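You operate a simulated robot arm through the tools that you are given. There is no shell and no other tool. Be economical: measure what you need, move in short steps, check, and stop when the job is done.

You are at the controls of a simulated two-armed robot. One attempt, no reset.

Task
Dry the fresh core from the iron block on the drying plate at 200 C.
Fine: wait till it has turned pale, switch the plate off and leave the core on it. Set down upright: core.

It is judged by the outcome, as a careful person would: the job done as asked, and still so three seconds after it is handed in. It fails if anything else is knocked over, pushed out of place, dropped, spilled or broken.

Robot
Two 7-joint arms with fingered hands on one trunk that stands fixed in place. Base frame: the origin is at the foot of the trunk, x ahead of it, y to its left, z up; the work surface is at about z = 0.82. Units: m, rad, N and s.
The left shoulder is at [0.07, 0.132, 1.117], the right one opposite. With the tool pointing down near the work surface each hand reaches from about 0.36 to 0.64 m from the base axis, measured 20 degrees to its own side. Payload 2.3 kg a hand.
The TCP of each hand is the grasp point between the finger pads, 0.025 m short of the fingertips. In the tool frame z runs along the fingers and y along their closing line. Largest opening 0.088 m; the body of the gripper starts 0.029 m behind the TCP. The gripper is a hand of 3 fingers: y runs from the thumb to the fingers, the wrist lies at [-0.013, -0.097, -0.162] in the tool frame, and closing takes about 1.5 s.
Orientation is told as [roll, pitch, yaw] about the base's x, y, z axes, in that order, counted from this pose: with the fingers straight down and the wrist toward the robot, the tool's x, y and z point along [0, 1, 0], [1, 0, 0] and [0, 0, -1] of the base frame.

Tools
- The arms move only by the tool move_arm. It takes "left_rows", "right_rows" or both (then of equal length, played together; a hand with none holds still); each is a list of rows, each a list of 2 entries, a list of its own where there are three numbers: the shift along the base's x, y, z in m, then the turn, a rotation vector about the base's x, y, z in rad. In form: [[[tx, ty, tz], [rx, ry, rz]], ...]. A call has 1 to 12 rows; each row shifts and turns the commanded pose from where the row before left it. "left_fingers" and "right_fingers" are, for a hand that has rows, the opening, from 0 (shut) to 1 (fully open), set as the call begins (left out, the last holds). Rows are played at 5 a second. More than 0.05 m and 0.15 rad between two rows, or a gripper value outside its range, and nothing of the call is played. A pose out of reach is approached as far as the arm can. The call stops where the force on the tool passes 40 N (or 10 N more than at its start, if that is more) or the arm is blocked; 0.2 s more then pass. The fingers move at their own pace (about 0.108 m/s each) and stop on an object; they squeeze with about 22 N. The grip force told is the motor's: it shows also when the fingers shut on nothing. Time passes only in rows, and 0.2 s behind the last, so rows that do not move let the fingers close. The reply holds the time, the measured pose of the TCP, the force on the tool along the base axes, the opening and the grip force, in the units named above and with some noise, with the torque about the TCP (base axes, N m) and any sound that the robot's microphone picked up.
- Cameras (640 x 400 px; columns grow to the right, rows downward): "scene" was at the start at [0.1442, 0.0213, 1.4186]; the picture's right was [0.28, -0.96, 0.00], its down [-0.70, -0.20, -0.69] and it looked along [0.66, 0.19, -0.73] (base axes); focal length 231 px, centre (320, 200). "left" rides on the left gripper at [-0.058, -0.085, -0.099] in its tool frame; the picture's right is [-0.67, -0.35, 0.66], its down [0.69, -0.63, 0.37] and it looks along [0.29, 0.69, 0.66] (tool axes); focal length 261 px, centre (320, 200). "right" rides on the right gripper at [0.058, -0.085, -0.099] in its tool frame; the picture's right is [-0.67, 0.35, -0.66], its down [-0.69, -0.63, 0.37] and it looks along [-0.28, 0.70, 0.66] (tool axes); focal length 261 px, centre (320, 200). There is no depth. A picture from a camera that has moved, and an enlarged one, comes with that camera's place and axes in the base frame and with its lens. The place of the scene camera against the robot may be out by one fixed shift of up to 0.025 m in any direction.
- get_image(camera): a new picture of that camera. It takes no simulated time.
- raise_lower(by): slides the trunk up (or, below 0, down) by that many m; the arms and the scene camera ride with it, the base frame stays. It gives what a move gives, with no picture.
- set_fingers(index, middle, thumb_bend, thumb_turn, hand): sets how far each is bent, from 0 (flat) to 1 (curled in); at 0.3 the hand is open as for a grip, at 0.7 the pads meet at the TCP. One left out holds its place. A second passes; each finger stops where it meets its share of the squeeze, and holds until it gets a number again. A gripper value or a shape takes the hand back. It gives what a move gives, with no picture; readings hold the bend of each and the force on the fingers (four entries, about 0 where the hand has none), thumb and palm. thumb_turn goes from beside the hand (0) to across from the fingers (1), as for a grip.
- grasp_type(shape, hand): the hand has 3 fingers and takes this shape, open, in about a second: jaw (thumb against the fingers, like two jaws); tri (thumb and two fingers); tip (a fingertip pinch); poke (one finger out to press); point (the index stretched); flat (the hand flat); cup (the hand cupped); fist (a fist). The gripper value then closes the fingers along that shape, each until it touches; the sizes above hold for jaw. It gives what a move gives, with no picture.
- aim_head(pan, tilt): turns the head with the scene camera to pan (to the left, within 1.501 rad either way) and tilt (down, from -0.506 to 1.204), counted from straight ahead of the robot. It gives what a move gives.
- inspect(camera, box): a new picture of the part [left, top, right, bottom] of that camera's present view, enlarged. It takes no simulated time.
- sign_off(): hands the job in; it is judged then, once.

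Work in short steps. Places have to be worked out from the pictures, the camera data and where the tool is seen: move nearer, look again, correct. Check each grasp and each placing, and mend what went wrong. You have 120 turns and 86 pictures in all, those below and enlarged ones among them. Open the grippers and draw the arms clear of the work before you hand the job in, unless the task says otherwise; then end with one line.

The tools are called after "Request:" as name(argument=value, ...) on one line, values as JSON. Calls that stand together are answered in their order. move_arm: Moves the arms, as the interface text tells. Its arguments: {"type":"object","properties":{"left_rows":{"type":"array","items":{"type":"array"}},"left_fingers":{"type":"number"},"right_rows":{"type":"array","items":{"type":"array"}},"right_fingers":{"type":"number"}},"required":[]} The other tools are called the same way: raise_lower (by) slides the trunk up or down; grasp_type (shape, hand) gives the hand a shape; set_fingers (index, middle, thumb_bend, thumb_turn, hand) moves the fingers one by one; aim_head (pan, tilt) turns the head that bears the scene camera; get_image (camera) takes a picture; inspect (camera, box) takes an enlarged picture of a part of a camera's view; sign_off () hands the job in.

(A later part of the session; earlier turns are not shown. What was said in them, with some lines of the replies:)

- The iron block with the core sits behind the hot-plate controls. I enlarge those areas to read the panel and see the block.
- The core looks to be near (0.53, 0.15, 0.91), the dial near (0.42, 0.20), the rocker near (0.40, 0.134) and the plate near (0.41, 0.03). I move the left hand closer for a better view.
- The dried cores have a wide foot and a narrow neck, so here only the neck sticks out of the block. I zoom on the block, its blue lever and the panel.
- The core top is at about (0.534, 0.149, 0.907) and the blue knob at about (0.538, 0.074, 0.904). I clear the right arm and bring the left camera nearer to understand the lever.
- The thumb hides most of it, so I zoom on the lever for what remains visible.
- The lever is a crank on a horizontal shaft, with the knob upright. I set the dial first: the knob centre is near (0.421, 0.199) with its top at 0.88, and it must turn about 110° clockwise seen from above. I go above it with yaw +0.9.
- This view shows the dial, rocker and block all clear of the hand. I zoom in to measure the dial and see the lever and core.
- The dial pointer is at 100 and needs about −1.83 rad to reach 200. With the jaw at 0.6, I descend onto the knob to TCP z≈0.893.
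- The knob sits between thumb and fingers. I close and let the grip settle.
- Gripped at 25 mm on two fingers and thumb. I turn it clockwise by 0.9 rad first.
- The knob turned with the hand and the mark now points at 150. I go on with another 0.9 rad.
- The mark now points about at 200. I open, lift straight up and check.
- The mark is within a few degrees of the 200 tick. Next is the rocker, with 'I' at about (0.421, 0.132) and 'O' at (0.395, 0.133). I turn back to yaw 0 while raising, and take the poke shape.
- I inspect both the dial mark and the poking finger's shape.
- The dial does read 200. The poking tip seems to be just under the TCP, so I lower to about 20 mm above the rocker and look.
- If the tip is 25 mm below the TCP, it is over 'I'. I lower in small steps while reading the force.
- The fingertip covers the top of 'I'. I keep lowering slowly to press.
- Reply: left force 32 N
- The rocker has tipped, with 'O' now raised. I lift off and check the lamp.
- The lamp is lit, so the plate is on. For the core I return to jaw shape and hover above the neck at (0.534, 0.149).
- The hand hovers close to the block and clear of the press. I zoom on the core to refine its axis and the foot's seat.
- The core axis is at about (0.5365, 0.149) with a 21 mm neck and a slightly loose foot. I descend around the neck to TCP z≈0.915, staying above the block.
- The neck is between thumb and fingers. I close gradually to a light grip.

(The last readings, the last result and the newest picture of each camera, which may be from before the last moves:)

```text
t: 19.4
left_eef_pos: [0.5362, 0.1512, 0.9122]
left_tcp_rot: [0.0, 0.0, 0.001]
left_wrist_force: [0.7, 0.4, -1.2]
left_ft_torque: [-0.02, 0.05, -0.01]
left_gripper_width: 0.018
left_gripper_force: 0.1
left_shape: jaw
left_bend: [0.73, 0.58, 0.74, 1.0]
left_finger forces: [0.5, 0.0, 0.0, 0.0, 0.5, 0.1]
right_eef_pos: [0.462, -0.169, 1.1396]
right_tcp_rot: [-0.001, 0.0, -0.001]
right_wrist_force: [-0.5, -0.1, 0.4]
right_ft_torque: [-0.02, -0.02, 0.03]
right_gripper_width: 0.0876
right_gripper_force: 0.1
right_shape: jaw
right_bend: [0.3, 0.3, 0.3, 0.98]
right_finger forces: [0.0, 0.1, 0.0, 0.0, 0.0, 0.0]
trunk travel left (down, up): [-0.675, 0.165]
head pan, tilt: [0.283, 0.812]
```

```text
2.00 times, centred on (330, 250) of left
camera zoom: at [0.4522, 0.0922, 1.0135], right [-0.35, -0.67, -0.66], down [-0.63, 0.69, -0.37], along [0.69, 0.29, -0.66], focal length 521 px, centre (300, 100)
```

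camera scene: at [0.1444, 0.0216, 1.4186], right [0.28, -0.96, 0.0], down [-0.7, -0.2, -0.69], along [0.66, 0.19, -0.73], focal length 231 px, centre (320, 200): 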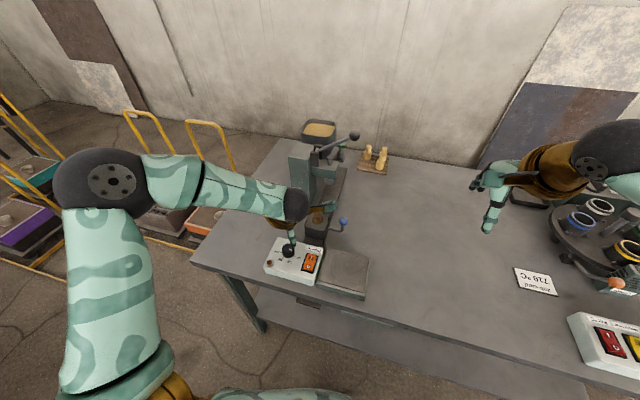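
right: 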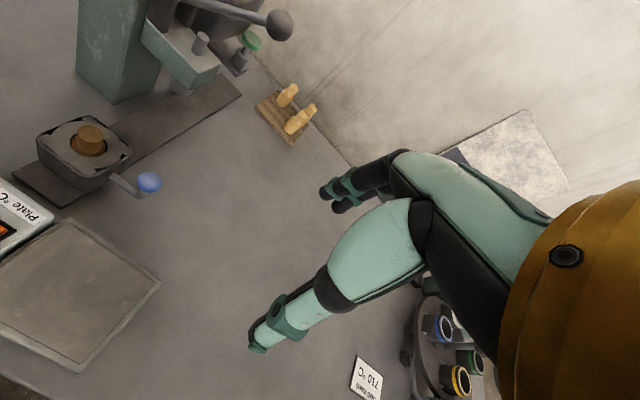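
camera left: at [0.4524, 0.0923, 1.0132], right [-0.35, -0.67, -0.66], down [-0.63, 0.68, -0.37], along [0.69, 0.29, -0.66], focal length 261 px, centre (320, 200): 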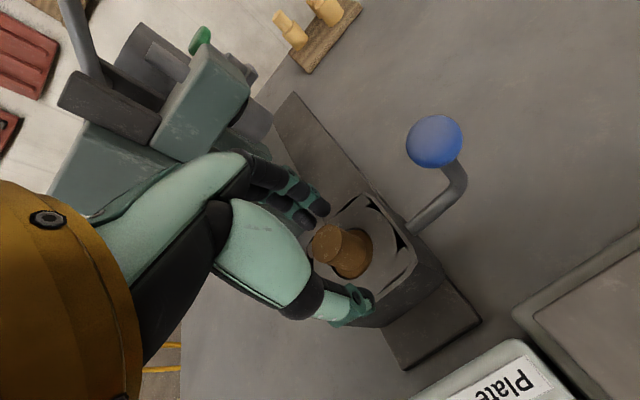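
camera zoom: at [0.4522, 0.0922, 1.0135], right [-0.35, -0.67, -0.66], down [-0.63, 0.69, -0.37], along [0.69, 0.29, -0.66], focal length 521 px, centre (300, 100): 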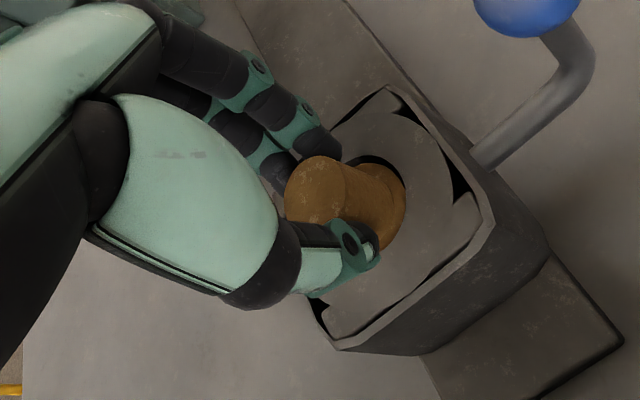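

The fingers just touch at 0.018, with the core centred in its hole. I close a little further and read the force.

Request:
move_arm(left_rows=[[[0, 0, 0], [0, 0, 0]], [[0, 0, 0], [0, 0, 0]]], left_fingers=0.17)

```text
t: 20.0
left_eef_pos: [0.5358, 0.1505, 0.9144]
left_tcp_rot: [-0.001, 0.001, 0.0]
left_wrist_force: [1.0, -0.6, 0.1]
left_ft_torque: [0.01, 0.02, 0.02]
left_gripper_width: 0.0145
left_gripper_force: 22.0
left_shape: jaw
left_bend: [0.73, 0.61, 0.75, 1.0]
left_finger forces: [12.6, 7.1, 0.1, 0.0, 19.2, 0.0]
right_eef_pos: [0.463, -0.1702, 1.1393]
right_tcp_rot: [-0.001, 0.0, 0.0]
right_wrist_force: [0.2, 1.2, -0.4]
right_ft_torque: [-0.01, 0.02, -0.01]
right_gripper_width: 0.0878
right_gripper_force: 0.1
right_shape: jaw
right_bend: [0.3, 0.3, 0.3, 0.98]
right_finger forces: [0.0, 0.0, 0.1, 0.0, 0.1, 0.0]
trunk travel left (down, up): [-0.675, 0.165]
head pan, tilt: [0.283, 0.812]
```

It grips at 22 N and no crack was heard. I lift gently by 6 mm and watch the force.

Request:
move_arm(left_rows=[[[0, 0, 0.002], [0, 0, 0]], [[0, 0, 0.002], [0, 0, 0]], [[0, 0, 0.002], [0, 0, 0]]])

Request:
inspect(camera="left", box=[220, 150, 440, 350])

```text
t: 20.8
left_eef_pos: [0.5379, 0.15, 0.9211]
left_tcp_rot: [-0.001, 0.002, -0.001]
left_wrist_force: [0.3, -0.1, 0.2]
left_ft_torque: [-0.01, 0.01, -0.01]
left_gripper_width: 0.015
left_gripper_force: 22.0
left_shape: jaw
left_bend: [0.73, 0.61, 0.75, 1.0]
left_finger forces: [12.8, 7.2, 0.0, 0.1, 19.1, 0.0]
right_eef_pos: [0.4616, -0.1707, 1.1402]
right_tcp_rot: [0.0, 0.0, -0.001]
right_wrist_force: [0.6, -0.4, -0.6]
right_ft_torque: [-0.01, -0.01, -0.02]
right_gripper_width: 0.0876
right_gripper_force: 0.1
right_shape: jaw
right_bend: [0.3, 0.3, 0.3, 0.98]
right_finger forces: [0.0, 0.1, 0.0, 0.0, 0.1, 0.1]
trunk travel left (down, up): [-0.675, 0.165]
head pan, tilt: [0.283, 0.812]
```

```text
2.00 times, centred on (330, 250) of left
camera zoom: at [0.4522, 0.0925, 1.0196], right [-0.35, -0.67, -0.66], down [-0.63, 0.69, -0.37], along [0.69, 0.29, -0.66], focal length 521 px, centre (300, 100)
```

zoom: 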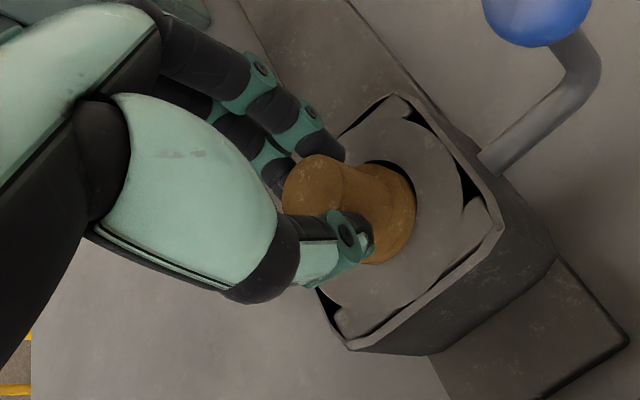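

The core comes up freely with no resistance, so the lever isn't needed. I lift it straight out.

Request:
move_arm(left_rows=[[[0, 0, 0.01], [0, 0, 0]], [[0, 0, 0.015], [0, 0, 0]], [[0, 0, 0.02], [0, 0, 0]], [[0, 0, 0.02], [0, 0, 0]], [[0, 0, 0.02], [0, 0, 0]]])

Request:
get_image(camera="left")

Request:
inspect(camera="scene", box=[260, 120, 400, 300])

```text
t: 22.0
left_eef_pos: [0.5357, 0.1515, 1.0077]
left_tcp_rot: [0.0, 0.0, 0.001]
left_wrist_force: [-0.7, 0.4, -0.3]
left_ft_torque: [-0.02, -0.03, -0.01]
left_gripper_width: 0.0149
left_gripper_force: 22.1
left_shape: jaw
left_bend: [0.73, 0.61, 0.75, 1.0]
left_finger forces: [13.0, 7.7, 0.1, 0.1, 19.1, 0.0]
right_eef_pos: [0.4621, -0.1707, 1.1399]
right_tcp_rot: [0.001, -0.003, 0.001]
right_wrist_force: [1.0, 0.9, 0.6]
right_ft_torque: [0.0, -0.05, 0.0]
right_gripper_width: 0.0877
right_gripper_force: 0.0
right_shape: jaw
right_bend: [0.3, 0.3, 0.3, 0.98]
right_finger forces: [0.1, 0.1, 0.0, 0.1, 0.0, 0.1]
trunk travel left (down, up): [-0.675, 0.165]
head pan, tilt: [0.283, 0.812]
```

```text
50 pictures are left
camera left: at [0.4515, 0.0925, 1.1066], right [-0.35, -0.67, -0.66], down [-0.63, 0.69, -0.37], along [0.69, 0.29, -0.66], focal length 261 px, centre (320, 200)
```

left: 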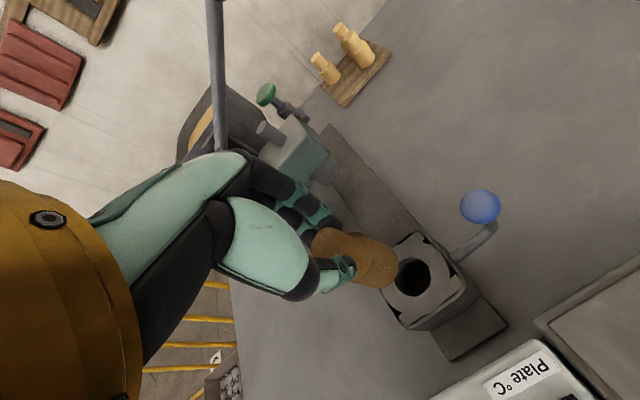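

```text
2.22 times, centred on (330, 210) of scene
camera zoom: at [0.144, 0.0209, 1.4186], right [0.28, -0.96, 0.0], down [-0.7, -0.2, -0.69], along [0.66, 0.19, -0.73], focal length 514 px, centre (298, 178)
```

zoom: 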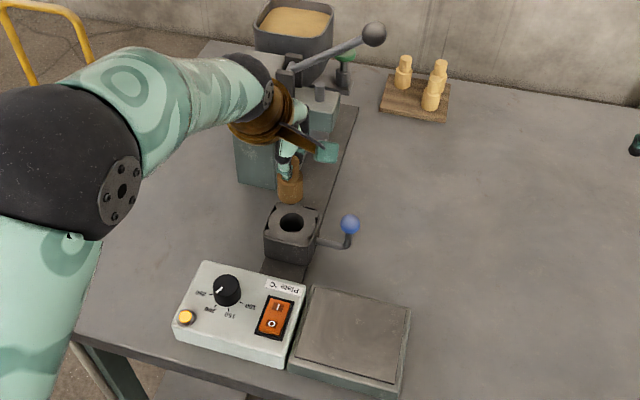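

The core is out, hanging upright. The plate spans roughly x 0.365–0.467 and y −0.018–0.097, so I carry the core above its centre, (0.42, 0.042).

Request:
move_arm(left_rows=[[[-0.023, -0.022, 0.0], [0, 0, 0]], [[-0.023, -0.022, 0.0], [0, 0, 0]], [[-0.023, -0.022, 0.0], [0, 0, 0]], [[-0.023, -0.022, 0.0], [0, 0, 0]], [[-0.023, -0.022, 0.0], [0, 0, 0]]])

Request:
get_image(camera="left")

Request:
inspect(camera="scene", box=[240, 180, 420, 330])

```text
t: 23.2
left_eef_pos: [0.4214, 0.0421, 1.0082]
left_tcp_rot: [-0.015, -0.003, 0.009]
left_wrist_force: [0.1, 0.1, -0.6]
left_ft_torque: [0.0, 0.01, 0.02]
left_gripper_width: 0.0149
left_gripper_force: 22.4
left_shape: jaw
left_bend: [0.73, 0.61, 0.75, 1.0]
left_finger forces: [13.0, 7.7, 0.0, 0.1, 19.1, 0.1]
right_eef_pos: [0.4612, -0.1712, 1.1416]
right_tcp_rot: [0.002, -0.002, 0.001]
right_wrist_force: [-0.2, 0.6, 0.0]
right_ft_torque: [0.0, -0.01, 0.02]
right_gripper_width: 0.0878
right_gripper_force: 0.0
right_shape: jaw
right_bend: [0.3, 0.3, 0.3, 0.98]
right_finger forces: [0.0, 0.0, 0.0, 0.0, 0.0, 0.0]
trunk travel left (down, up): [-0.675, 0.165]
head pan, tilt: [0.283, 0.812]
```

```text
48 pictures are left
camera left: at [0.3381, -0.0144, 1.1075], right [-0.34, -0.68, -0.65], down [-0.64, 0.67, -0.38], along [0.69, 0.28, -0.66], focal length 261 px, centre (320, 200)
```

left: 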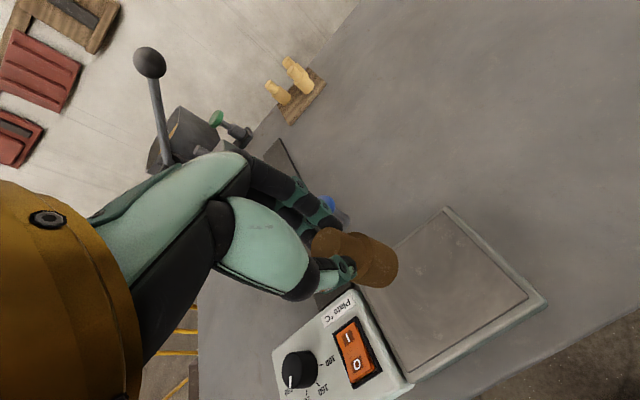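

```text
2.67 times, centred on (330, 255) of scene
camera zoom: at [0.1433, 0.0204, 1.4187], right [0.28, -0.96, 0.0], down [-0.7, -0.2, -0.69], along [0.66, 0.19, -0.72], focal length 617 px, centre (293, 53)
```

zoom: 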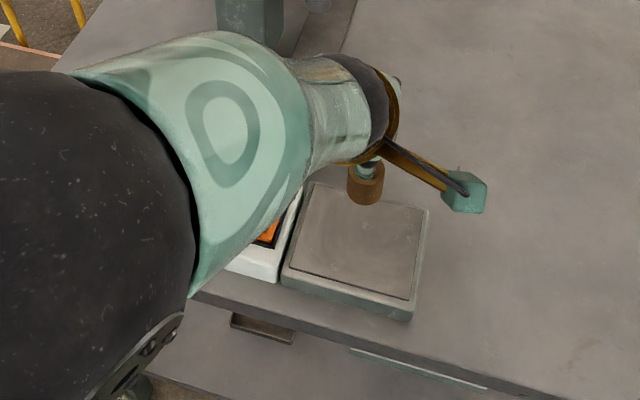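

Slight tilt (0.015 rad) only. I lower by 50 mm and look from the scene and left cameras.

Request:
move_arm(left_rows=[[[0, 0, -0.025], [0, 0, 0]], [[0, 0, -0.025], [0, 0, 0]]])

Request:
get_image(camera="left")

Request:
inspect(camera="scene", box=[300, 210, 400, 290])

```text
t: 23.8
left_eef_pos: [0.4274, 0.0406, 0.9627]
left_tcp_rot: [-0.031, -0.009, 0.015]
left_wrist_force: [0.4, -0.3, -0.2]
left_ft_torque: [0.01, 0.02, -0.01]
left_gripper_width: 0.0148
left_gripper_force: 21.7
left_shape: jaw
left_bend: [0.73, 0.61, 0.75, 1.0]
left_finger forces: [13.2, 8.0, 0.0, 0.0, 19.1, 0.0]
right_eef_pos: [0.4633, -0.1701, 1.1393]
right_tcp_rot: [0.0, 0.0, 0.0]
right_wrist_force: [0.3, -0.2, 0.0]
right_ft_torque: [0.0, -0.01, 0.01]
right_gripper_width: 0.0875
right_gripper_force: 0.2
right_shape: jaw
right_bend: [0.3, 0.3, 0.3, 0.98]
right_finger forces: [0.1, 0.0, 0.0, 0.0, 0.0, 0.0]
trunk travel left (down, up): [-0.675, 0.165]
head pan, tilt: [0.283, 0.812]
```

```text
46 pictures are left
camera left: at [0.3419, -0.0157, 1.0628], right [-0.33, -0.69, -0.64], down [-0.64, 0.66, -0.39], along [0.7, 0.28, -0.66], focal length 261 px, centre (320, 200)
```

left: 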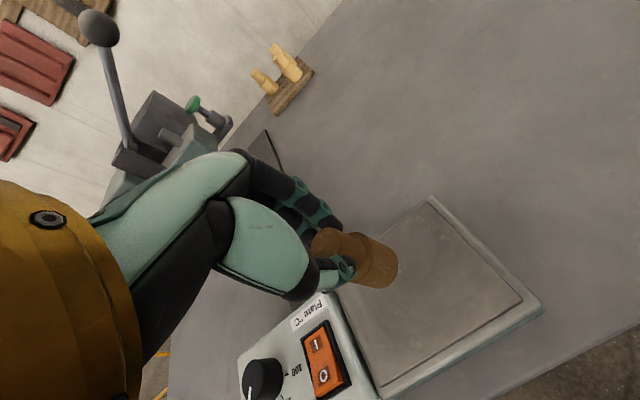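

```text
5.00 times, centred on (350, 250) of scene
camera zoom: at [0.1453, 0.0213, 1.4185], right [0.28, -0.96, 0.0], down [-0.7, -0.2, -0.69], along [0.66, 0.19, -0.73], focal length 1156 px, centre (170, -50)
```

zoom: 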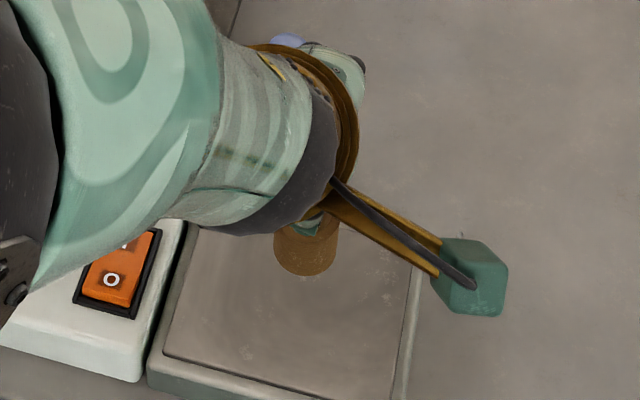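

The arm is at its inner reach limit (roll −0.03). I shift to (0.44, 0.062), still well on the plate, to restore level.

Request:
move_arm(left_rows=[[[0.01, 0.01, 0], [0, 0, 0]], [[0.008, 0.01, 0], [0, 0, 0]], [[0, 0, 0], [0, 0, 0]]])

```text
t: 24.6
left_eef_pos: [0.4405, 0.06, 0.9561]
left_tcp_rot: [0.001, 0.0, 0.002]
left_wrist_force: [-0.7, 0.5, -0.5]
left_ft_torque: [0.0, -0.03, 0.01]
left_gripper_width: 0.0145
left_gripper_force: 21.7
left_shape: jaw
left_bend: [0.73, 0.61, 0.75, 1.0]
left_finger forces: [13.2, 8.0, 0.0, 0.0, 19.1, 0.0]
right_eef_pos: [0.4624, -0.1704, 1.1404]
right_tcp_rot: [0.0, -0.002, -0.001]
right_wrist_force: [0.4, -0.3, 1.2]
right_ft_torque: [-0.02, -0.02, 0.02]
right_gripper_width: 0.0875
right_gripper_force: 0.1
right_shape: jaw
right_bend: [0.3, 0.3, 0.3, 0.98]
right_finger forces: [0.0, 0.1, 0.1, 0.1, 0.0, 0.0]
trunk travel left (down, up): [-0.675, 0.165]
head pan, tilt: [0.283, 0.812]
```

Level again. I lower 24 mm in small steps and check position and height.

Request:
move_arm(left_rows=[[[0, 0, -0.008], [0, 0, 0]], [[0, 0, -0.008], [0, 0, 0]], [[0, 0, -0.008], [0, 0, 0]], [[0, 0, 0], [0, 0, 0]]])

Request:
inspect(camera="left", box=[240, 160, 540, 400])

```text
t: 25.6
left_eef_pos: [0.4397, 0.0599, 0.931]
left_tcp_rot: [0.001, -0.001, 0.001]
left_wrist_force: [0.7, 0.1, -0.7]
left_ft_torque: [0.0, 0.0, 0.0]
left_gripper_width: 0.0147
left_gripper_force: 21.8
left_shape: jaw
left_bend: [0.73, 0.61, 0.75, 1.0]
left_finger forces: [13.2, 8.1, 0.0, 0.0, 19.1, 0.0]
right_eef_pos: [0.462, -0.1706, 1.1404]
right_tcp_rot: [0.001, 0.0, 0.0]
right_wrist_force: [-0.7, -1.4, -0.8]
right_ft_torque: [-0.01, -0.03, -0.04]
right_gripper_width: 0.0878
right_gripper_force: 0.0
right_shape: jaw
right_bend: [0.3, 0.3, 0.3, 0.98]
right_finger forces: [0.1, 0.0, 0.0, 0.0, 0.1, 0.0]
trunk travel left (down, up): [-0.675, 0.165]
head pan, tilt: [0.283, 0.812]
```

```text
1.67 times, centred on (390, 280) of left
camera zoom: at [0.3546, 0.0022, 1.0307], right [-0.35, -0.67, -0.66], down [-0.63, 0.69, -0.37], along [0.69, 0.29, -0.66], focal length 434 px, centre (203, 67)
```

zoom: 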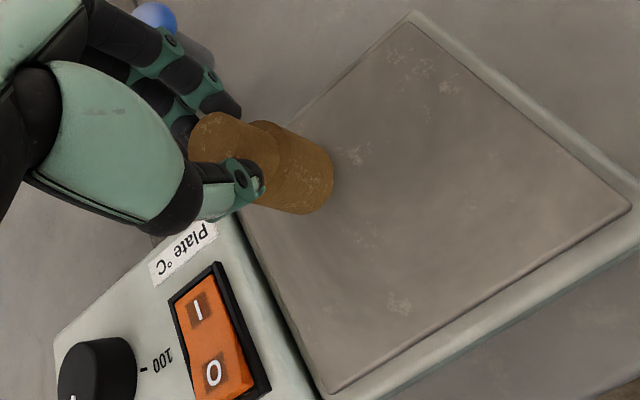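

The core is over the plate with some margin to the far edge. I ease x back by 5 mm and lower in 3 mm steps until contact.

Request:
move_arm(left_rows=[[[-0.003, 0, -0.003], [0, 0, 0]], [[-0.002, 0, -0.003], [0, 0, 0]], [[0, 0, -0.003], [0, 0, 0]], [[0, 0, 0], [0, 0, 0]]])

Request:
inspect(camera="left", box=[300, 200, 440, 320])

```text
t: 26.6
left_eef_pos: [0.4327, 0.0599, 0.9253]
left_tcp_rot: [0.0, -0.008, 0.001]
left_wrist_force: [5.3, 1.7, 22.3]
left_ft_torque: [0.08, -0.25, 0.01]
left_gripper_width: 0.0157
left_gripper_force: 21.5
left_shape: jaw
left_bend: [0.73, 0.6, 0.76, 1.0]
left_finger forces: [17.4, 12.3, 0.0, 0.1, 21.7, 0.0]
right_eef_pos: [0.4587, -0.1714, 1.142]
right_tcp_rot: [-0.001, -0.005, 0.0]
right_wrist_force: [0.9, 0.2, -0.1]
right_ft_torque: [0.0, 0.0, -0.03]
right_gripper_width: 0.0874
right_gripper_force: 0.2
right_shape: jaw
right_bend: [0.3, 0.3, 0.3, 0.98]
right_finger forces: [0.1, 0.1, 0.0, 0.1, 0.1, 0.1]
trunk travel left (down, up): [-0.675, 0.165]
head pan, tilt: [0.283, 0.812]
```

```text
3.33 times, centred on (370, 260) of left
camera zoom: at [0.348, 0.002, 1.0238], right [-0.34, -0.67, -0.66], down [-0.63, 0.68, -0.37], along [0.7, 0.29, -0.66], focal length 869 px, centre (153, 0)
```

zoom: 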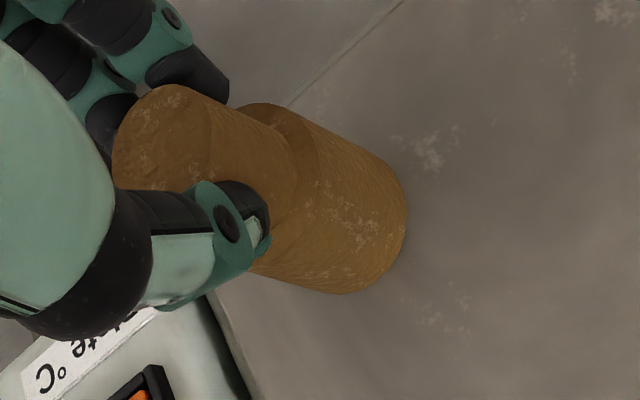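

It is in contact at 22 N. I relieve it by about 3 mm, then check the force before opening.

Request:
move_arm(left_rows=[[[0, 0, 0.0015], [0, 0, 0]], [[0, 0, 0.0015], [0, 0, 0]]])

```text
t: 27.2
left_eef_pos: [0.4336, 0.0599, 0.9261]
left_tcp_rot: [-0.001, 0.001, -0.002]
left_wrist_force: [2.1, 0.9, 11.7]
left_ft_torque: [0.04, -0.12, -0.02]
left_gripper_width: 0.0159
left_gripper_force: 22.1
left_shape: jaw
left_bend: [0.73, 0.6, 0.76, 1.0]
left_finger forces: [16.4, 10.2, 0.0, 0.1, 21.2, 0.0]
right_eef_pos: [0.46, -0.1694, 1.141]
right_tcp_rot: [0.0, -0.001, -0.001]
right_wrist_force: [0.7, -0.1, -0.9]
right_ft_torque: [0.03, 0.03, 0.02]
right_gripper_width: 0.0875
right_gripper_force: 0.1
right_shape: jaw
right_bend: [0.3, 0.3, 0.3, 0.98]
right_finger forces: [0.0, 0.0, 0.0, 0.0, 0.0, 0.0]
trunk travel left (down, up): [-0.675, 0.165]
head pan, tilt: [0.283, 0.812]
```

11.7 N remains. I raise another 2.5 mm.

Request:
move_arm(left_rows=[[[0, 0, 0.0015], [0, 0, 0]], [[0, 0, 0.001], [0, 0, 0]]])

```text
t: 27.8
left_eef_pos: [0.4329, 0.0617, 0.9269]
left_tcp_rot: [0.0, 0.003, -0.001]
left_wrist_force: [-0.1, 0.1, 0.9]
left_ft_torque: [0.0, -0.03, -0.01]
left_gripper_width: 0.0157
left_gripper_force: 22.1
left_shape: jaw
left_bend: [0.73, 0.61, 0.76, 1.0]
left_finger forces: [14.7, 8.8, 0.1, 0.0, 20.7, 0.0]
right_eef_pos: [0.4619, -0.1699, 1.1403]
right_tcp_rot: [0.001, 0.002, 0.001]
right_wrist_force: [0.2, 0.7, 0.1]
right_ft_torque: [-0.06, 0.01, 0.01]
right_gripper_width: 0.0875
right_gripper_force: 0.0
right_shape: jaw
right_bend: [0.3, 0.3, 0.3, 0.98]
right_finger forces: [0.0, 0.0, 0.1, 0.0, 0.0, 0.0]
trunk travel left (down, up): [-0.675, 0.165]
head pan, tilt: [0.283, 0.812]
```

The load is down to about 1 N, just touching. I open to 0.3 first.

Request:
move_arm(left_rows=[[[0, 0, 0], [0, 0, 0]], [[0, 0, 0], [0, 0, 0]]], left_fingers=0.3)

Request:
inspect(camera="left", box=[240, 160, 480, 360])

```text
t: 28.4
left_eef_pos: [0.4342, 0.0596, 0.9281]
left_tcp_rot: [0.0, 0.0, 0.001]
left_wrist_force: [-0.4, -0.5, 0.6]
left_ft_torque: [0.0, 0.03, -0.03]
left_gripper_width: 0.0262
left_gripper_force: 0.0
left_shape: jaw
left_bend: [0.74, 0.54, 0.74, 1.0]
left_finger forces: [0.0, 0.1, 0.1, 0.0, 0.0, 0.1]
right_eef_pos: [0.462, -0.1694, 1.1396]
right_tcp_rot: [0.001, 0.001, 0.002]
right_wrist_force: [-0.1, 0.6, -0.6]
right_ft_torque: [0.0, 0.02, -0.03]
right_gripper_width: 0.0878
right_gripper_force: 0.1
right_shape: jaw
right_bend: [0.3, 0.3, 0.3, 0.98]
right_finger forces: [0.1, 0.1, 0.1, 0.0, 0.0, 0.0]
trunk travel left (down, up): [-0.675, 0.165]
head pan, tilt: [0.283, 0.812]
```

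```text
2.00 times, centred on (360, 260) of left
camera zoom: at [0.3496, 0.0028, 1.0271], right [-0.35, -0.67, -0.66], down [-0.63, 0.69, -0.37], along [0.69, 0.29, -0.66], focal length 521 px, centre (240, 80)
```

zoom: 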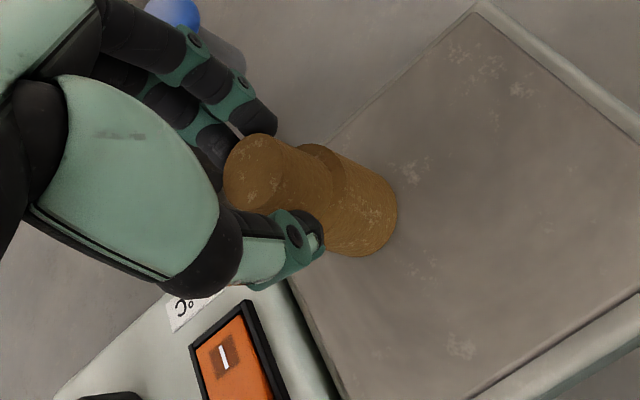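

The core stands free. I open further and rise straight up.

Request:
move_arm(left_rows=[[[0, 0, 0], [0, 0, 0]], [[0, 0, 0], [0, 0, 0]], [[0, 0, 0.015], [0, 0, 0]], [[0, 0, 0.03], [0, 0, 0]], [[0, 0, 0.04], [0, 0, 0]], [[0, 0.03, 0.03], [0, 0, 0]]], left_fingers=0.7)

Request:
get_image(camera="left")

Request:
inspect(camera="scene", box=[240, 180, 420, 330])

```text
t: 29.8
left_eef_pos: [0.4352, 0.091, 1.0432]
left_tcp_rot: [-0.004, -0.001, 0.002]
left_wrist_force: [0.1, 1.3, -0.6]
left_ft_torque: [-0.03, -0.03, 0.03]
left_gripper_width: 0.0614
left_gripper_force: 0.1
left_shape: jaw
left_bend: [0.27, 0.37, 0.58, 0.99]
left_finger forces: [0.0, 0.0, 0.0, 0.1, 0.0, 0.1]
right_eef_pos: [0.4607, -0.1688, 1.1409]
right_tcp_rot: [-0.002, -0.001, -0.001]
right_wrist_force: [-0.4, 0.2, -0.3]
right_ft_torque: [-0.02, 0.02, 0.0]
right_gripper_width: 0.0875
right_gripper_force: 0.0
right_shape: jaw
right_bend: [0.3, 0.3, 0.3, 0.98]
right_finger forces: [0.1, 0.0, 0.0, 0.0, 0.0, 0.0]
trunk travel left (down, up): [-0.675, 0.165]
head pan, tilt: [0.283, 0.812]
```

```text
41 pictures are left
camera left: at [0.3505, 0.0336, 1.1435], right [-0.35, -0.67, -0.65], down [-0.63, 0.68, -0.37], along [0.69, 0.28, -0.66], focal length 261 px, centre (320, 200)
```

left: 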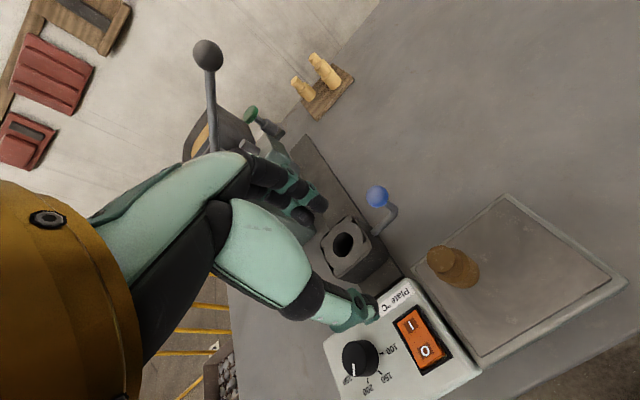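

```text
2.67 times, centred on (330, 255) of scene
camera zoom: at [0.1433, 0.0229, 1.4187], right [0.28, -0.96, 0.0], down [-0.7, -0.2, -0.69], along [0.66, 0.19, -0.73], focal length 617 px, centre (293, 53)
```

zoom: 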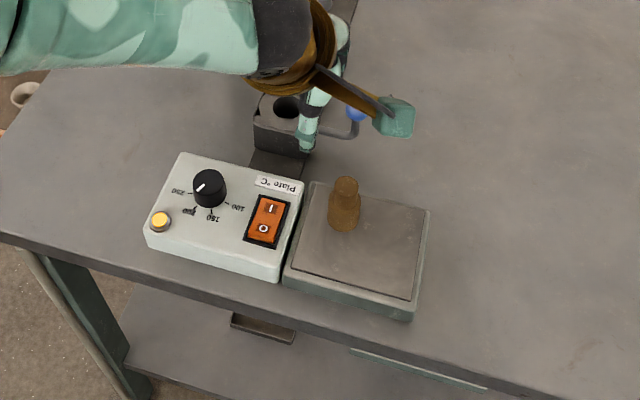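

The core stands upright on the lit plate. I take the poke shape and wait above 'O' for the core to turn pale.

Request:
grasp_type(hand="left", shape="poke")

Request:
move_arm(left_rows=[[[-0.019, 0.021, 0], [0, 0, 0]], [[-0.019, 0.021, -0.01], [0, 0, 0]], [[0, 0, 0], [0, 0, 0]], [[0, 0, 0], [0, 0, 0]], [[0, 0, 0], [0, 0, 0]], [[0, 0, 0], [0, 0, 0]], [[0, 0, 0], [0, 0, 0]], [[0, 0, 0], [0, 0, 0]], [[0, 0, 0], [0, 0, 0]], [[0, 0, 0], [0, 0, 0]], [[0, 0, 0], [0, 0, 0]], [[0, 0, 0], [0, 0, 0]]])

Request:
get_image(camera="left")

```text
t: 30.7
left_eef_pos: [0.436, 0.09, 1.0435]
left_tcp_rot: [0.001, 0.0, 0.0]
left_wrist_force: [0.0, 0.2, -0.5]
left_ft_torque: [0.03, 0.0, 0.0]
left_gripper_width: 0.0003
left_gripper_force: 0.0
left_shape: poke
left_bend: [0.7, 0.7, 1.0, 1.0]
left_finger forces: [0.0, 0.0, 0.0, 0.0, 0.1, 0.1]
right_eef_pos: [0.4621, -0.1702, 1.1403]
right_tcp_rot: [-0.001, 0.0, 0.001]
right_wrist_force: [0.7, 0.2, -0.5]
right_ft_torque: [-0.01, 0.01, 0.01]
right_gripper_width: 0.0877
right_gripper_force: 0.0
right_shape: jaw
right_bend: [0.3, 0.3, 0.3, 0.98]
right_finger forces: [0.1, 0.0, 0.0, 0.0, 0.0, 0.2]
trunk travel left (down, up): [-0.675, 0.165]
head pan, tilt: [0.283, 0.812]
```

```text
t: 33.3
left_eef_pos: [0.3964, 0.1327, 1.032]
left_tcp_rot: [0.001, 0.001, 0.001]
left_wrist_force: [0.1, 0.3, 0.4]
left_ft_torque: [0.03, -0.03, 0.01]
left_gripper_width: 0.0
left_gripper_force: 0.0
left_shape: poke
left_bend: [0.7, 0.7, 1.0, 1.0]
left_finger forces: [0.0, 0.0, 0.1, 0.0, 0.0, 0.0]
right_eef_pos: [0.4613, -0.1697, 1.1396]
right_tcp_rot: [-0.002, 0.0, 0.0]
right_wrist_force: [-0.4, 0.9, 0.0]
right_ft_torque: [0.01, -0.01, -0.01]
right_gripper_width: 0.0874
right_gripper_force: 0.1
right_shape: jaw
right_bend: [0.3, 0.3, 0.3, 0.98]
right_finger forces: [0.0, 0.0, 0.1, 0.1, 0.0, 0.0]
trunk travel left (down, up): [-0.675, 0.165]
head pan, tilt: [0.283, 0.812]
```

```text
39 pictures are left
camera left: at [0.3118, 0.0747, 1.1313], right [-0.35, -0.67, -0.66], down [-0.63, 0.69, -0.37], along [0.69, 0.29, -0.66], focal length 261 px, centre (320, 200)
```

left: 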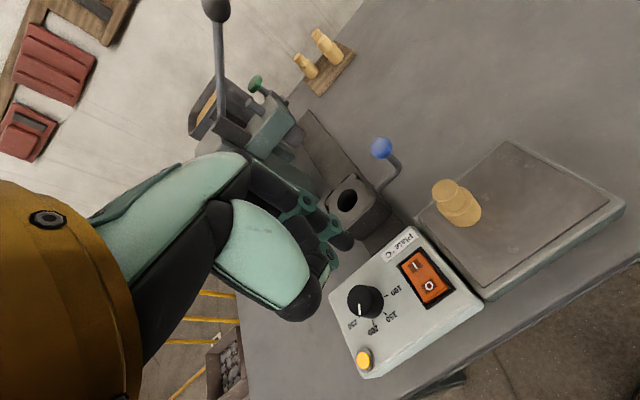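

The core already looks pale. I compare its colour with the rack cores.

Request:
inspect(camera="left", box=[280, 10, 500, 240])

```text
1.74 times, centred on (390, 125) of left
camera zoom: at [0.3118, 0.0747, 1.1313], right [-0.35, -0.67, -0.66], down [-0.63, 0.69, -0.37], along [0.69, 0.29, -0.66], focal length 453 px, centre (198, 330)
```

zoom: 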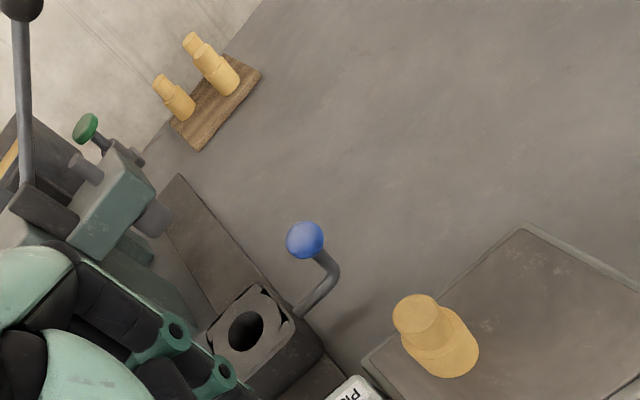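

It matches the pale dried cores. I descend onto 'O' to switch the plate off.

Request:
move_arm(left_rows=[[[0, 0, -0.045], [0, 0, 0]], [[0, 0, -0.045], [0, 0, 0]], [[0, 0, -0.028], [0, 0, 0]]])

Request:
inspect(camera="left", box=[200, 140, 480, 360])

```text
t: 34.1
left_eef_pos: [0.3987, 0.1335, 0.9168]
left_tcp_rot: [-0.025, -0.005, 0.017]
left_wrist_force: [-0.4, 0.7, 0.1]
left_ft_torque: [-0.01, -0.01, -0.02]
left_gripper_width: 0.0
left_gripper_force: 0.0
left_shape: poke
left_bend: [0.7, 0.7, 1.0, 1.0]
left_finger forces: [0.0, 0.0, 0.0, 0.0, 0.0, 0.0]
right_eef_pos: [0.4635, -0.1699, 1.14]
right_tcp_rot: [-0.001, 0.0, -0.001]
right_wrist_force: [0.1, -0.5, -0.7]
right_ft_torque: [-0.02, 0.01, 0.04]
right_gripper_width: 0.0873
right_gripper_force: 0.1
right_shape: jaw
right_bend: [0.3, 0.3, 0.3, 0.98]
right_finger forces: [0.0, 0.1, 0.1, 0.1, 0.0, 0.0]
trunk travel left (down, up): [-0.675, 0.165]
head pan, tilt: [0.283, 0.812]
```

```text
1.82 times, centred on (340, 250) of left
camera zoom: at [0.314, 0.0762, 1.0178], right [-0.33, -0.69, -0.64], down [-0.64, 0.66, -0.39], along [0.69, 0.28, -0.67], focal length 474 px, centre (284, 109)
```

zoom: 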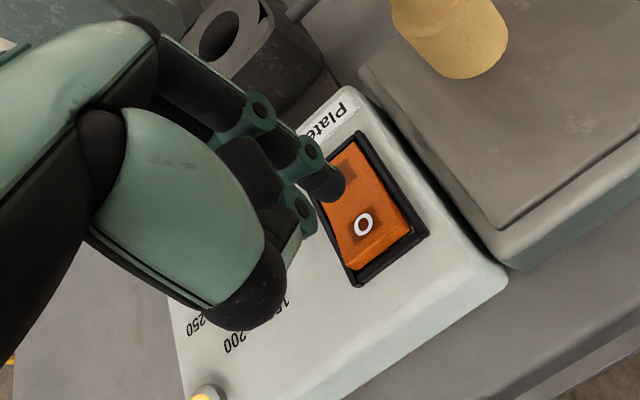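

The fingertip lines up with 'O' as it did with 'I' before. I press down in small steps.

Request:
move_arm(left_rows=[[[-0.001, 0, -0.006], [0, 0, 0]], [[0, 0, -0.005], [0, 0, 0]], [[0, 0, -0.004], [0, 0, 0]], [[0, 0, -0.004], [0, 0, 0]], [[0, 0, -0.003], [0, 0, 0]], [[0, 0, -0.003], [0, 0, 0]]])

Request:
inspect(camera="left", box=[200, 140, 480, 360])

```text
t: 35.5
left_eef_pos: [0.395, 0.1332, 0.8929]
left_tcp_rot: [0.003, -0.008, 0.002]
left_wrist_force: [2.7, 2.4, 23.7]
left_ft_torque: [-0.01, -0.13, -0.02]
left_gripper_width: 0.0001
left_gripper_force: 0.0
left_shape: poke
left_bend: [0.7, 0.7, 1.0, 1.0]
left_finger forces: [19.1, 4.4, 0.0, 0.1, 0.0, 0.0]
right_eef_pos: [0.4583, -0.1692, 1.1432]
right_tcp_rot: [-0.001, -0.003, -0.001]
right_wrist_force: [-0.1, -0.7, 0.2]
right_ft_torque: [0.0, 0.05, -0.01]
right_gripper_width: 0.0875
right_gripper_force: 0.1
right_shape: jaw
right_bend: [0.3, 0.3, 0.3, 0.98]
right_finger forces: [0.0, 0.0, 0.0, 0.0, 0.0, 0.0]
trunk travel left (down, up): [-0.675, 0.165]
head pan, tilt: [0.283, 0.812]
```

```text
1.82 times, centred on (340, 250) of left
camera zoom: at [0.3091, 0.0744, 0.9909], right [-0.34, -0.67, -0.66], down [-0.63, 0.69, -0.37], along [0.7, 0.29, -0.65], focal length 474 px, centre (284, 109)
```

zoom: 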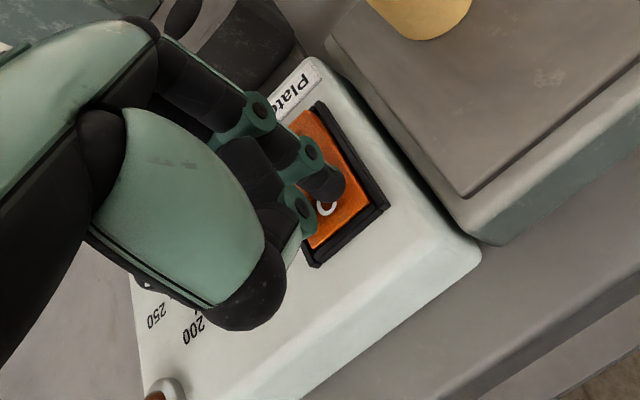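

The rocker tipped and the lamp looks dark. I lift clear and move back and left, opening the hand.

Request:
move_arm(left_rows=[[[0, 0, 0.03], [0, 0, 0]], [[0, 0, 0.045], [0, 0, 0]], [[0, 0, 0.045], [0, 0, 0]], [[0, 0.03, 0.03], [0, 0, 0]], [[-0.01, 0.035, 0.03], [0, 0, 0]], [[-0.01, 0.035, 0.03], [0, 0, 0]], [[-0.01, 0.035, 0.03], [0, 0, 0]]])

Request:
grasp_type(hand="left", shape="jaw")

Request:
inspect(camera="scene", box=[240, 110, 440, 310])

Request:
inspect(camera="left", box=[340, 140, 640, 340])

```text
t: 37.1
left_eef_pos: [0.3951, 0.1628, 1.0416]
left_tcp_rot: [0.0, 0.001, 0.001]
left_wrist_force: [-0.1, -0.8, 0.2]
left_ft_torque: [0.02, 0.03, 0.01]
left_gripper_width: 0.0003
left_gripper_force: 0.0
left_shape: poke
left_bend: [0.7, 0.7, 1.0, 1.0]
left_finger forces: [0.0, 0.1, 0.0, 0.0, 0.1, 0.1]
left hand out of reach, approached as far as the arm can: row 5, 6, 7
right_eef_pos: [0.4623, -0.1694, 1.1399]
right_tcp_rot: [0.001, -0.001, 0.0]
right_wrist_force: [0.0, 0.2, 1.4]
right_ft_torque: [0.02, -0.01, -0.02]
right_gripper_width: 0.0876
right_gripper_force: 0.0
right_shape: jaw
right_bend: [0.3, 0.3, 0.3, 0.98]
right_finger forces: [0.0, 0.0, 0.0, 0.1, 0.1, 0.0]
trunk travel left (down, up): [-0.675, 0.165]
head pan, tilt: [0.283, 0.812]
```

```text
t: 38.0
left_eef_pos: [0.3957, 0.1609, 1.0403]
left_tcp_rot: [0.002, -0.001, 0.001]
left_wrist_force: [0.3, 0.2, 0.1]
left_ft_torque: [0.02, 0.01, 0.01]
left_gripper_width: 0.0877
left_gripper_force: 0.1
left_shape: jaw
left_bend: [0.3, 0.3, 0.3, 0.98]
left_finger forces: [0.0, 0.0, 0.1, 0.0, 0.1, 0.0]
right_eef_pos: [0.4618, -0.1701, 1.1391]
right_tcp_rot: [0.001, 0.001, 0.0]
right_wrist_force: [-0.2, 0.5, 0.4]
right_ft_torque: [0.0, 0.02, 0.03]
right_gripper_width: 0.0876
right_gripper_force: 0.0
right_shape: jaw
right_bend: [0.3, 0.3, 0.3, 0.98]
right_finger forces: [0.0, 0.0, 0.0, 0.0, 0.1, 0.1]
trunk travel left (down, up): [-0.675, 0.165]
head pan, tilt: [0.283, 0.812]
```

```text
2.00 times, centred on (340, 210) of scene
camera zoom: at [0.1442, 0.0209, 1.4186], right [0.28, -0.96, 0.0], down [-0.7, -0.2, -0.69], along [0.66, 0.19, -0.73], focal length 462 px, centre (280, 180)
```

zoom: 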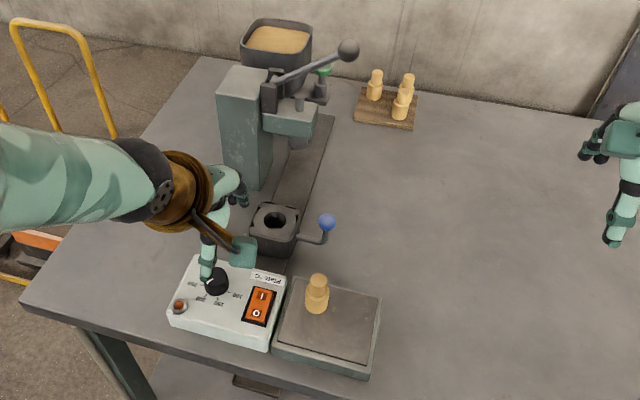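

```text
2.00 times, centred on (490, 240) of left
camera zoom: at [0.311, 0.1037, 1.14], right [-0.35, -0.67, -0.66], down [-0.63, 0.69, -0.37], along [0.69, 0.29, -0.66], focal length 521 px, centre (-20, 120)
```

zoom: 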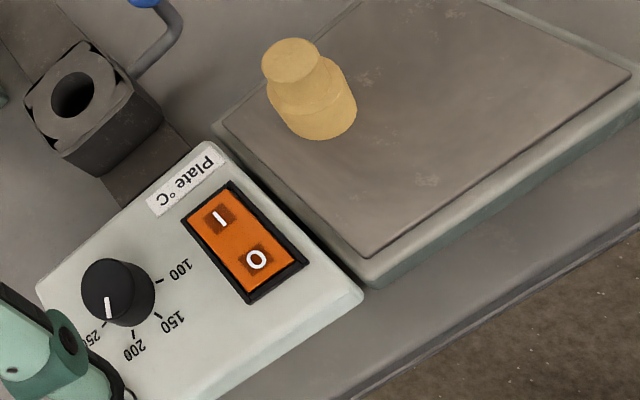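

The lamp is off and the core is pale and upright, with everything else in place. I draw the left arm up and away.

Request:
move_arm(left_rows=[[[0.0, 0.02, 0.04], [0, 0, 0]], [[0.0, 0.02, 0.04], [0, 0, 0]], [[0, 0.02, 0.03], [0, 0, 0]], [[0, 0.02, 0.02], [0, 0, 0]]])

Request:
get_image(camera="scene")

```text
t: 39.0
left_eef_pos: [0.3952, 0.1615, 1.0397]
left_tcp_rot: [0.002, 0.0, 0.001]
left_wrist_force: [-0.2, 0.6, 0.1]
left_ft_torque: [0.0, -0.03, -0.01]
left_gripper_width: 0.0878
left_gripper_force: 0.0
left_shape: jaw
left_bend: [0.3, 0.3, 0.3, 0.98]
left_finger forces: [0.1, 0.1, 0.1, 0.0, 0.0, 0.1]
left hand out of reach, approached as far as the arm can: row 1, 2, 3, 4
right_eef_pos: [0.4616, -0.1687, 1.1399]
right_tcp_rot: [-0.002, 0.001, 0.001]
right_wrist_force: [-0.1, 0.1, 0.4]
right_ft_torque: [-0.01, -0.03, 0.0]
right_gripper_width: 0.0873
right_gripper_force: 0.1
right_shape: jaw
right_bend: [0.3, 0.3, 0.3, 0.98]
right_finger forces: [0.0, 0.0, 0.0, 0.0, 0.0, 0.0]
trunk travel left (down, up): [-0.675, 0.165]
head pan, tilt: [0.283, 0.812]
```

```text
33 pictures are left
camera scene: at [0.1442, 0.021, 1.4186], right [0.28, -0.96, 0.0], down [-0.7, -0.2, -0.69], along [0.66, 0.19, -0.73], focal length 231 px, centre (320, 200)
```

scene: 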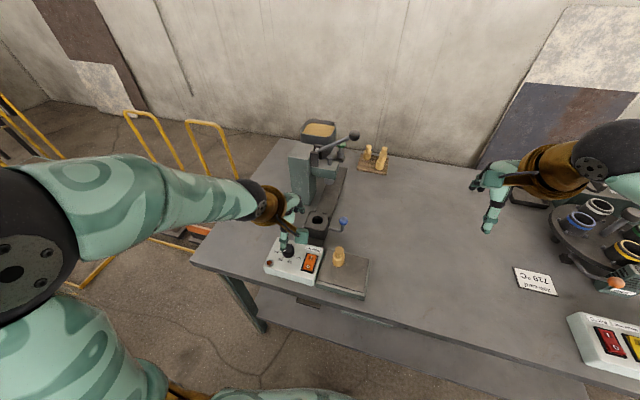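

The left arm is stuck at a reach limit in that direction. Raising the trunk lifts both hands straight up and clear instead.

Request:
raise_lower(by=0.13)

Request:
get_image(camera="scene")

Request:
get_image(camera="left")

```text
t: 40.6
left_eef_pos: [0.3961, 0.1619, 1.1715]
left_tcp_rot: [0.0, -0.001, 0.001]
left_wrist_force: [0.3, 0.2, -1.0]
left_ft_torque: [0.01, -0.01, 0.03]
left_gripper_width: 0.0879
left_gripper_force: 0.0
left_shape: jaw
left_bend: [0.3, 0.3, 0.3, 0.98]
left_finger forces: [0.0, 0.1, 0.0, 0.1, 0.0, 0.0]
right_eef_pos: [0.462, -0.1706, 1.2693]
right_tcp_rot: [0.0, 0.0, -0.001]
right_wrist_force: [-1.2, -0.4, 0.0]
right_ft_torque: [0.01, -0.01, -0.01]
right_gripper_width: 0.0877
right_gripper_force: 0.1
right_shape: jaw
right_bend: [0.3, 0.3, 0.3, 0.98]
right_finger forces: [0.0, 0.1, 0.0, 0.0, 0.0, 0.0]
trunk travel left (down, up): [-0.805, 0.035]
head pan, tilt: [0.283, 0.812]
```

```text
32 pictures are left
camera scene: at [0.1443, 0.021, 1.5486], right [0.28, -0.96, 0.0], down [-0.7, -0.2, -0.69], along [0.66, 0.19, -0.73], focal length 231 px, centre (320, 200)
```

scene: 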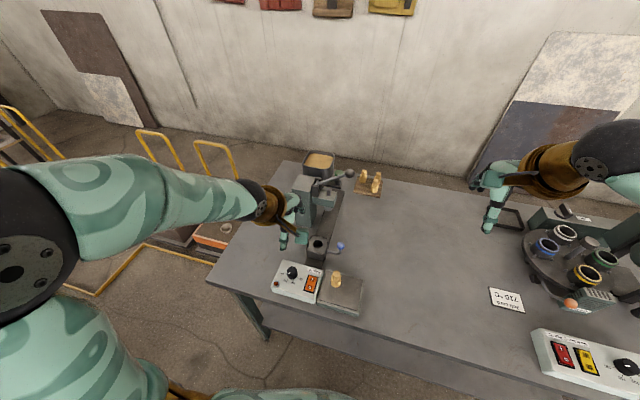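

```text
31 pictures are left
camera left: at [0.3111, 0.1038, 1.27], right [-0.35, -0.67, -0.66], down [-0.63, 0.69, -0.37], along [0.69, 0.29, -0.66], focal length 261 px, centre (320, 200)
```

left: 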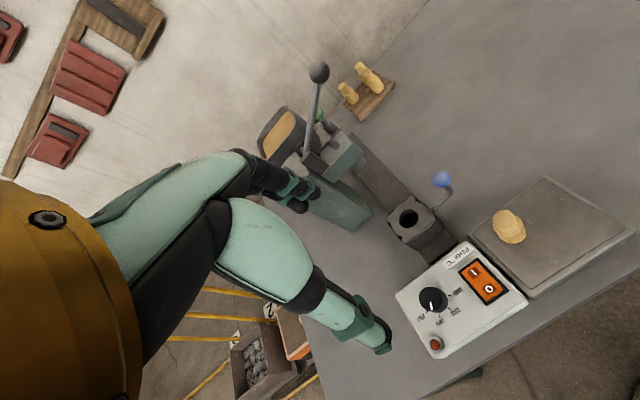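

Both hands are open and clear, the plate is off, and the core is pale and upright on it. I hand the job in.

Request:
sign_off()

```text
The job is handed in.
```

The core was dried on the plate at 200 °C until it turned pale; it is standing upright on the plate, which is now switched off.
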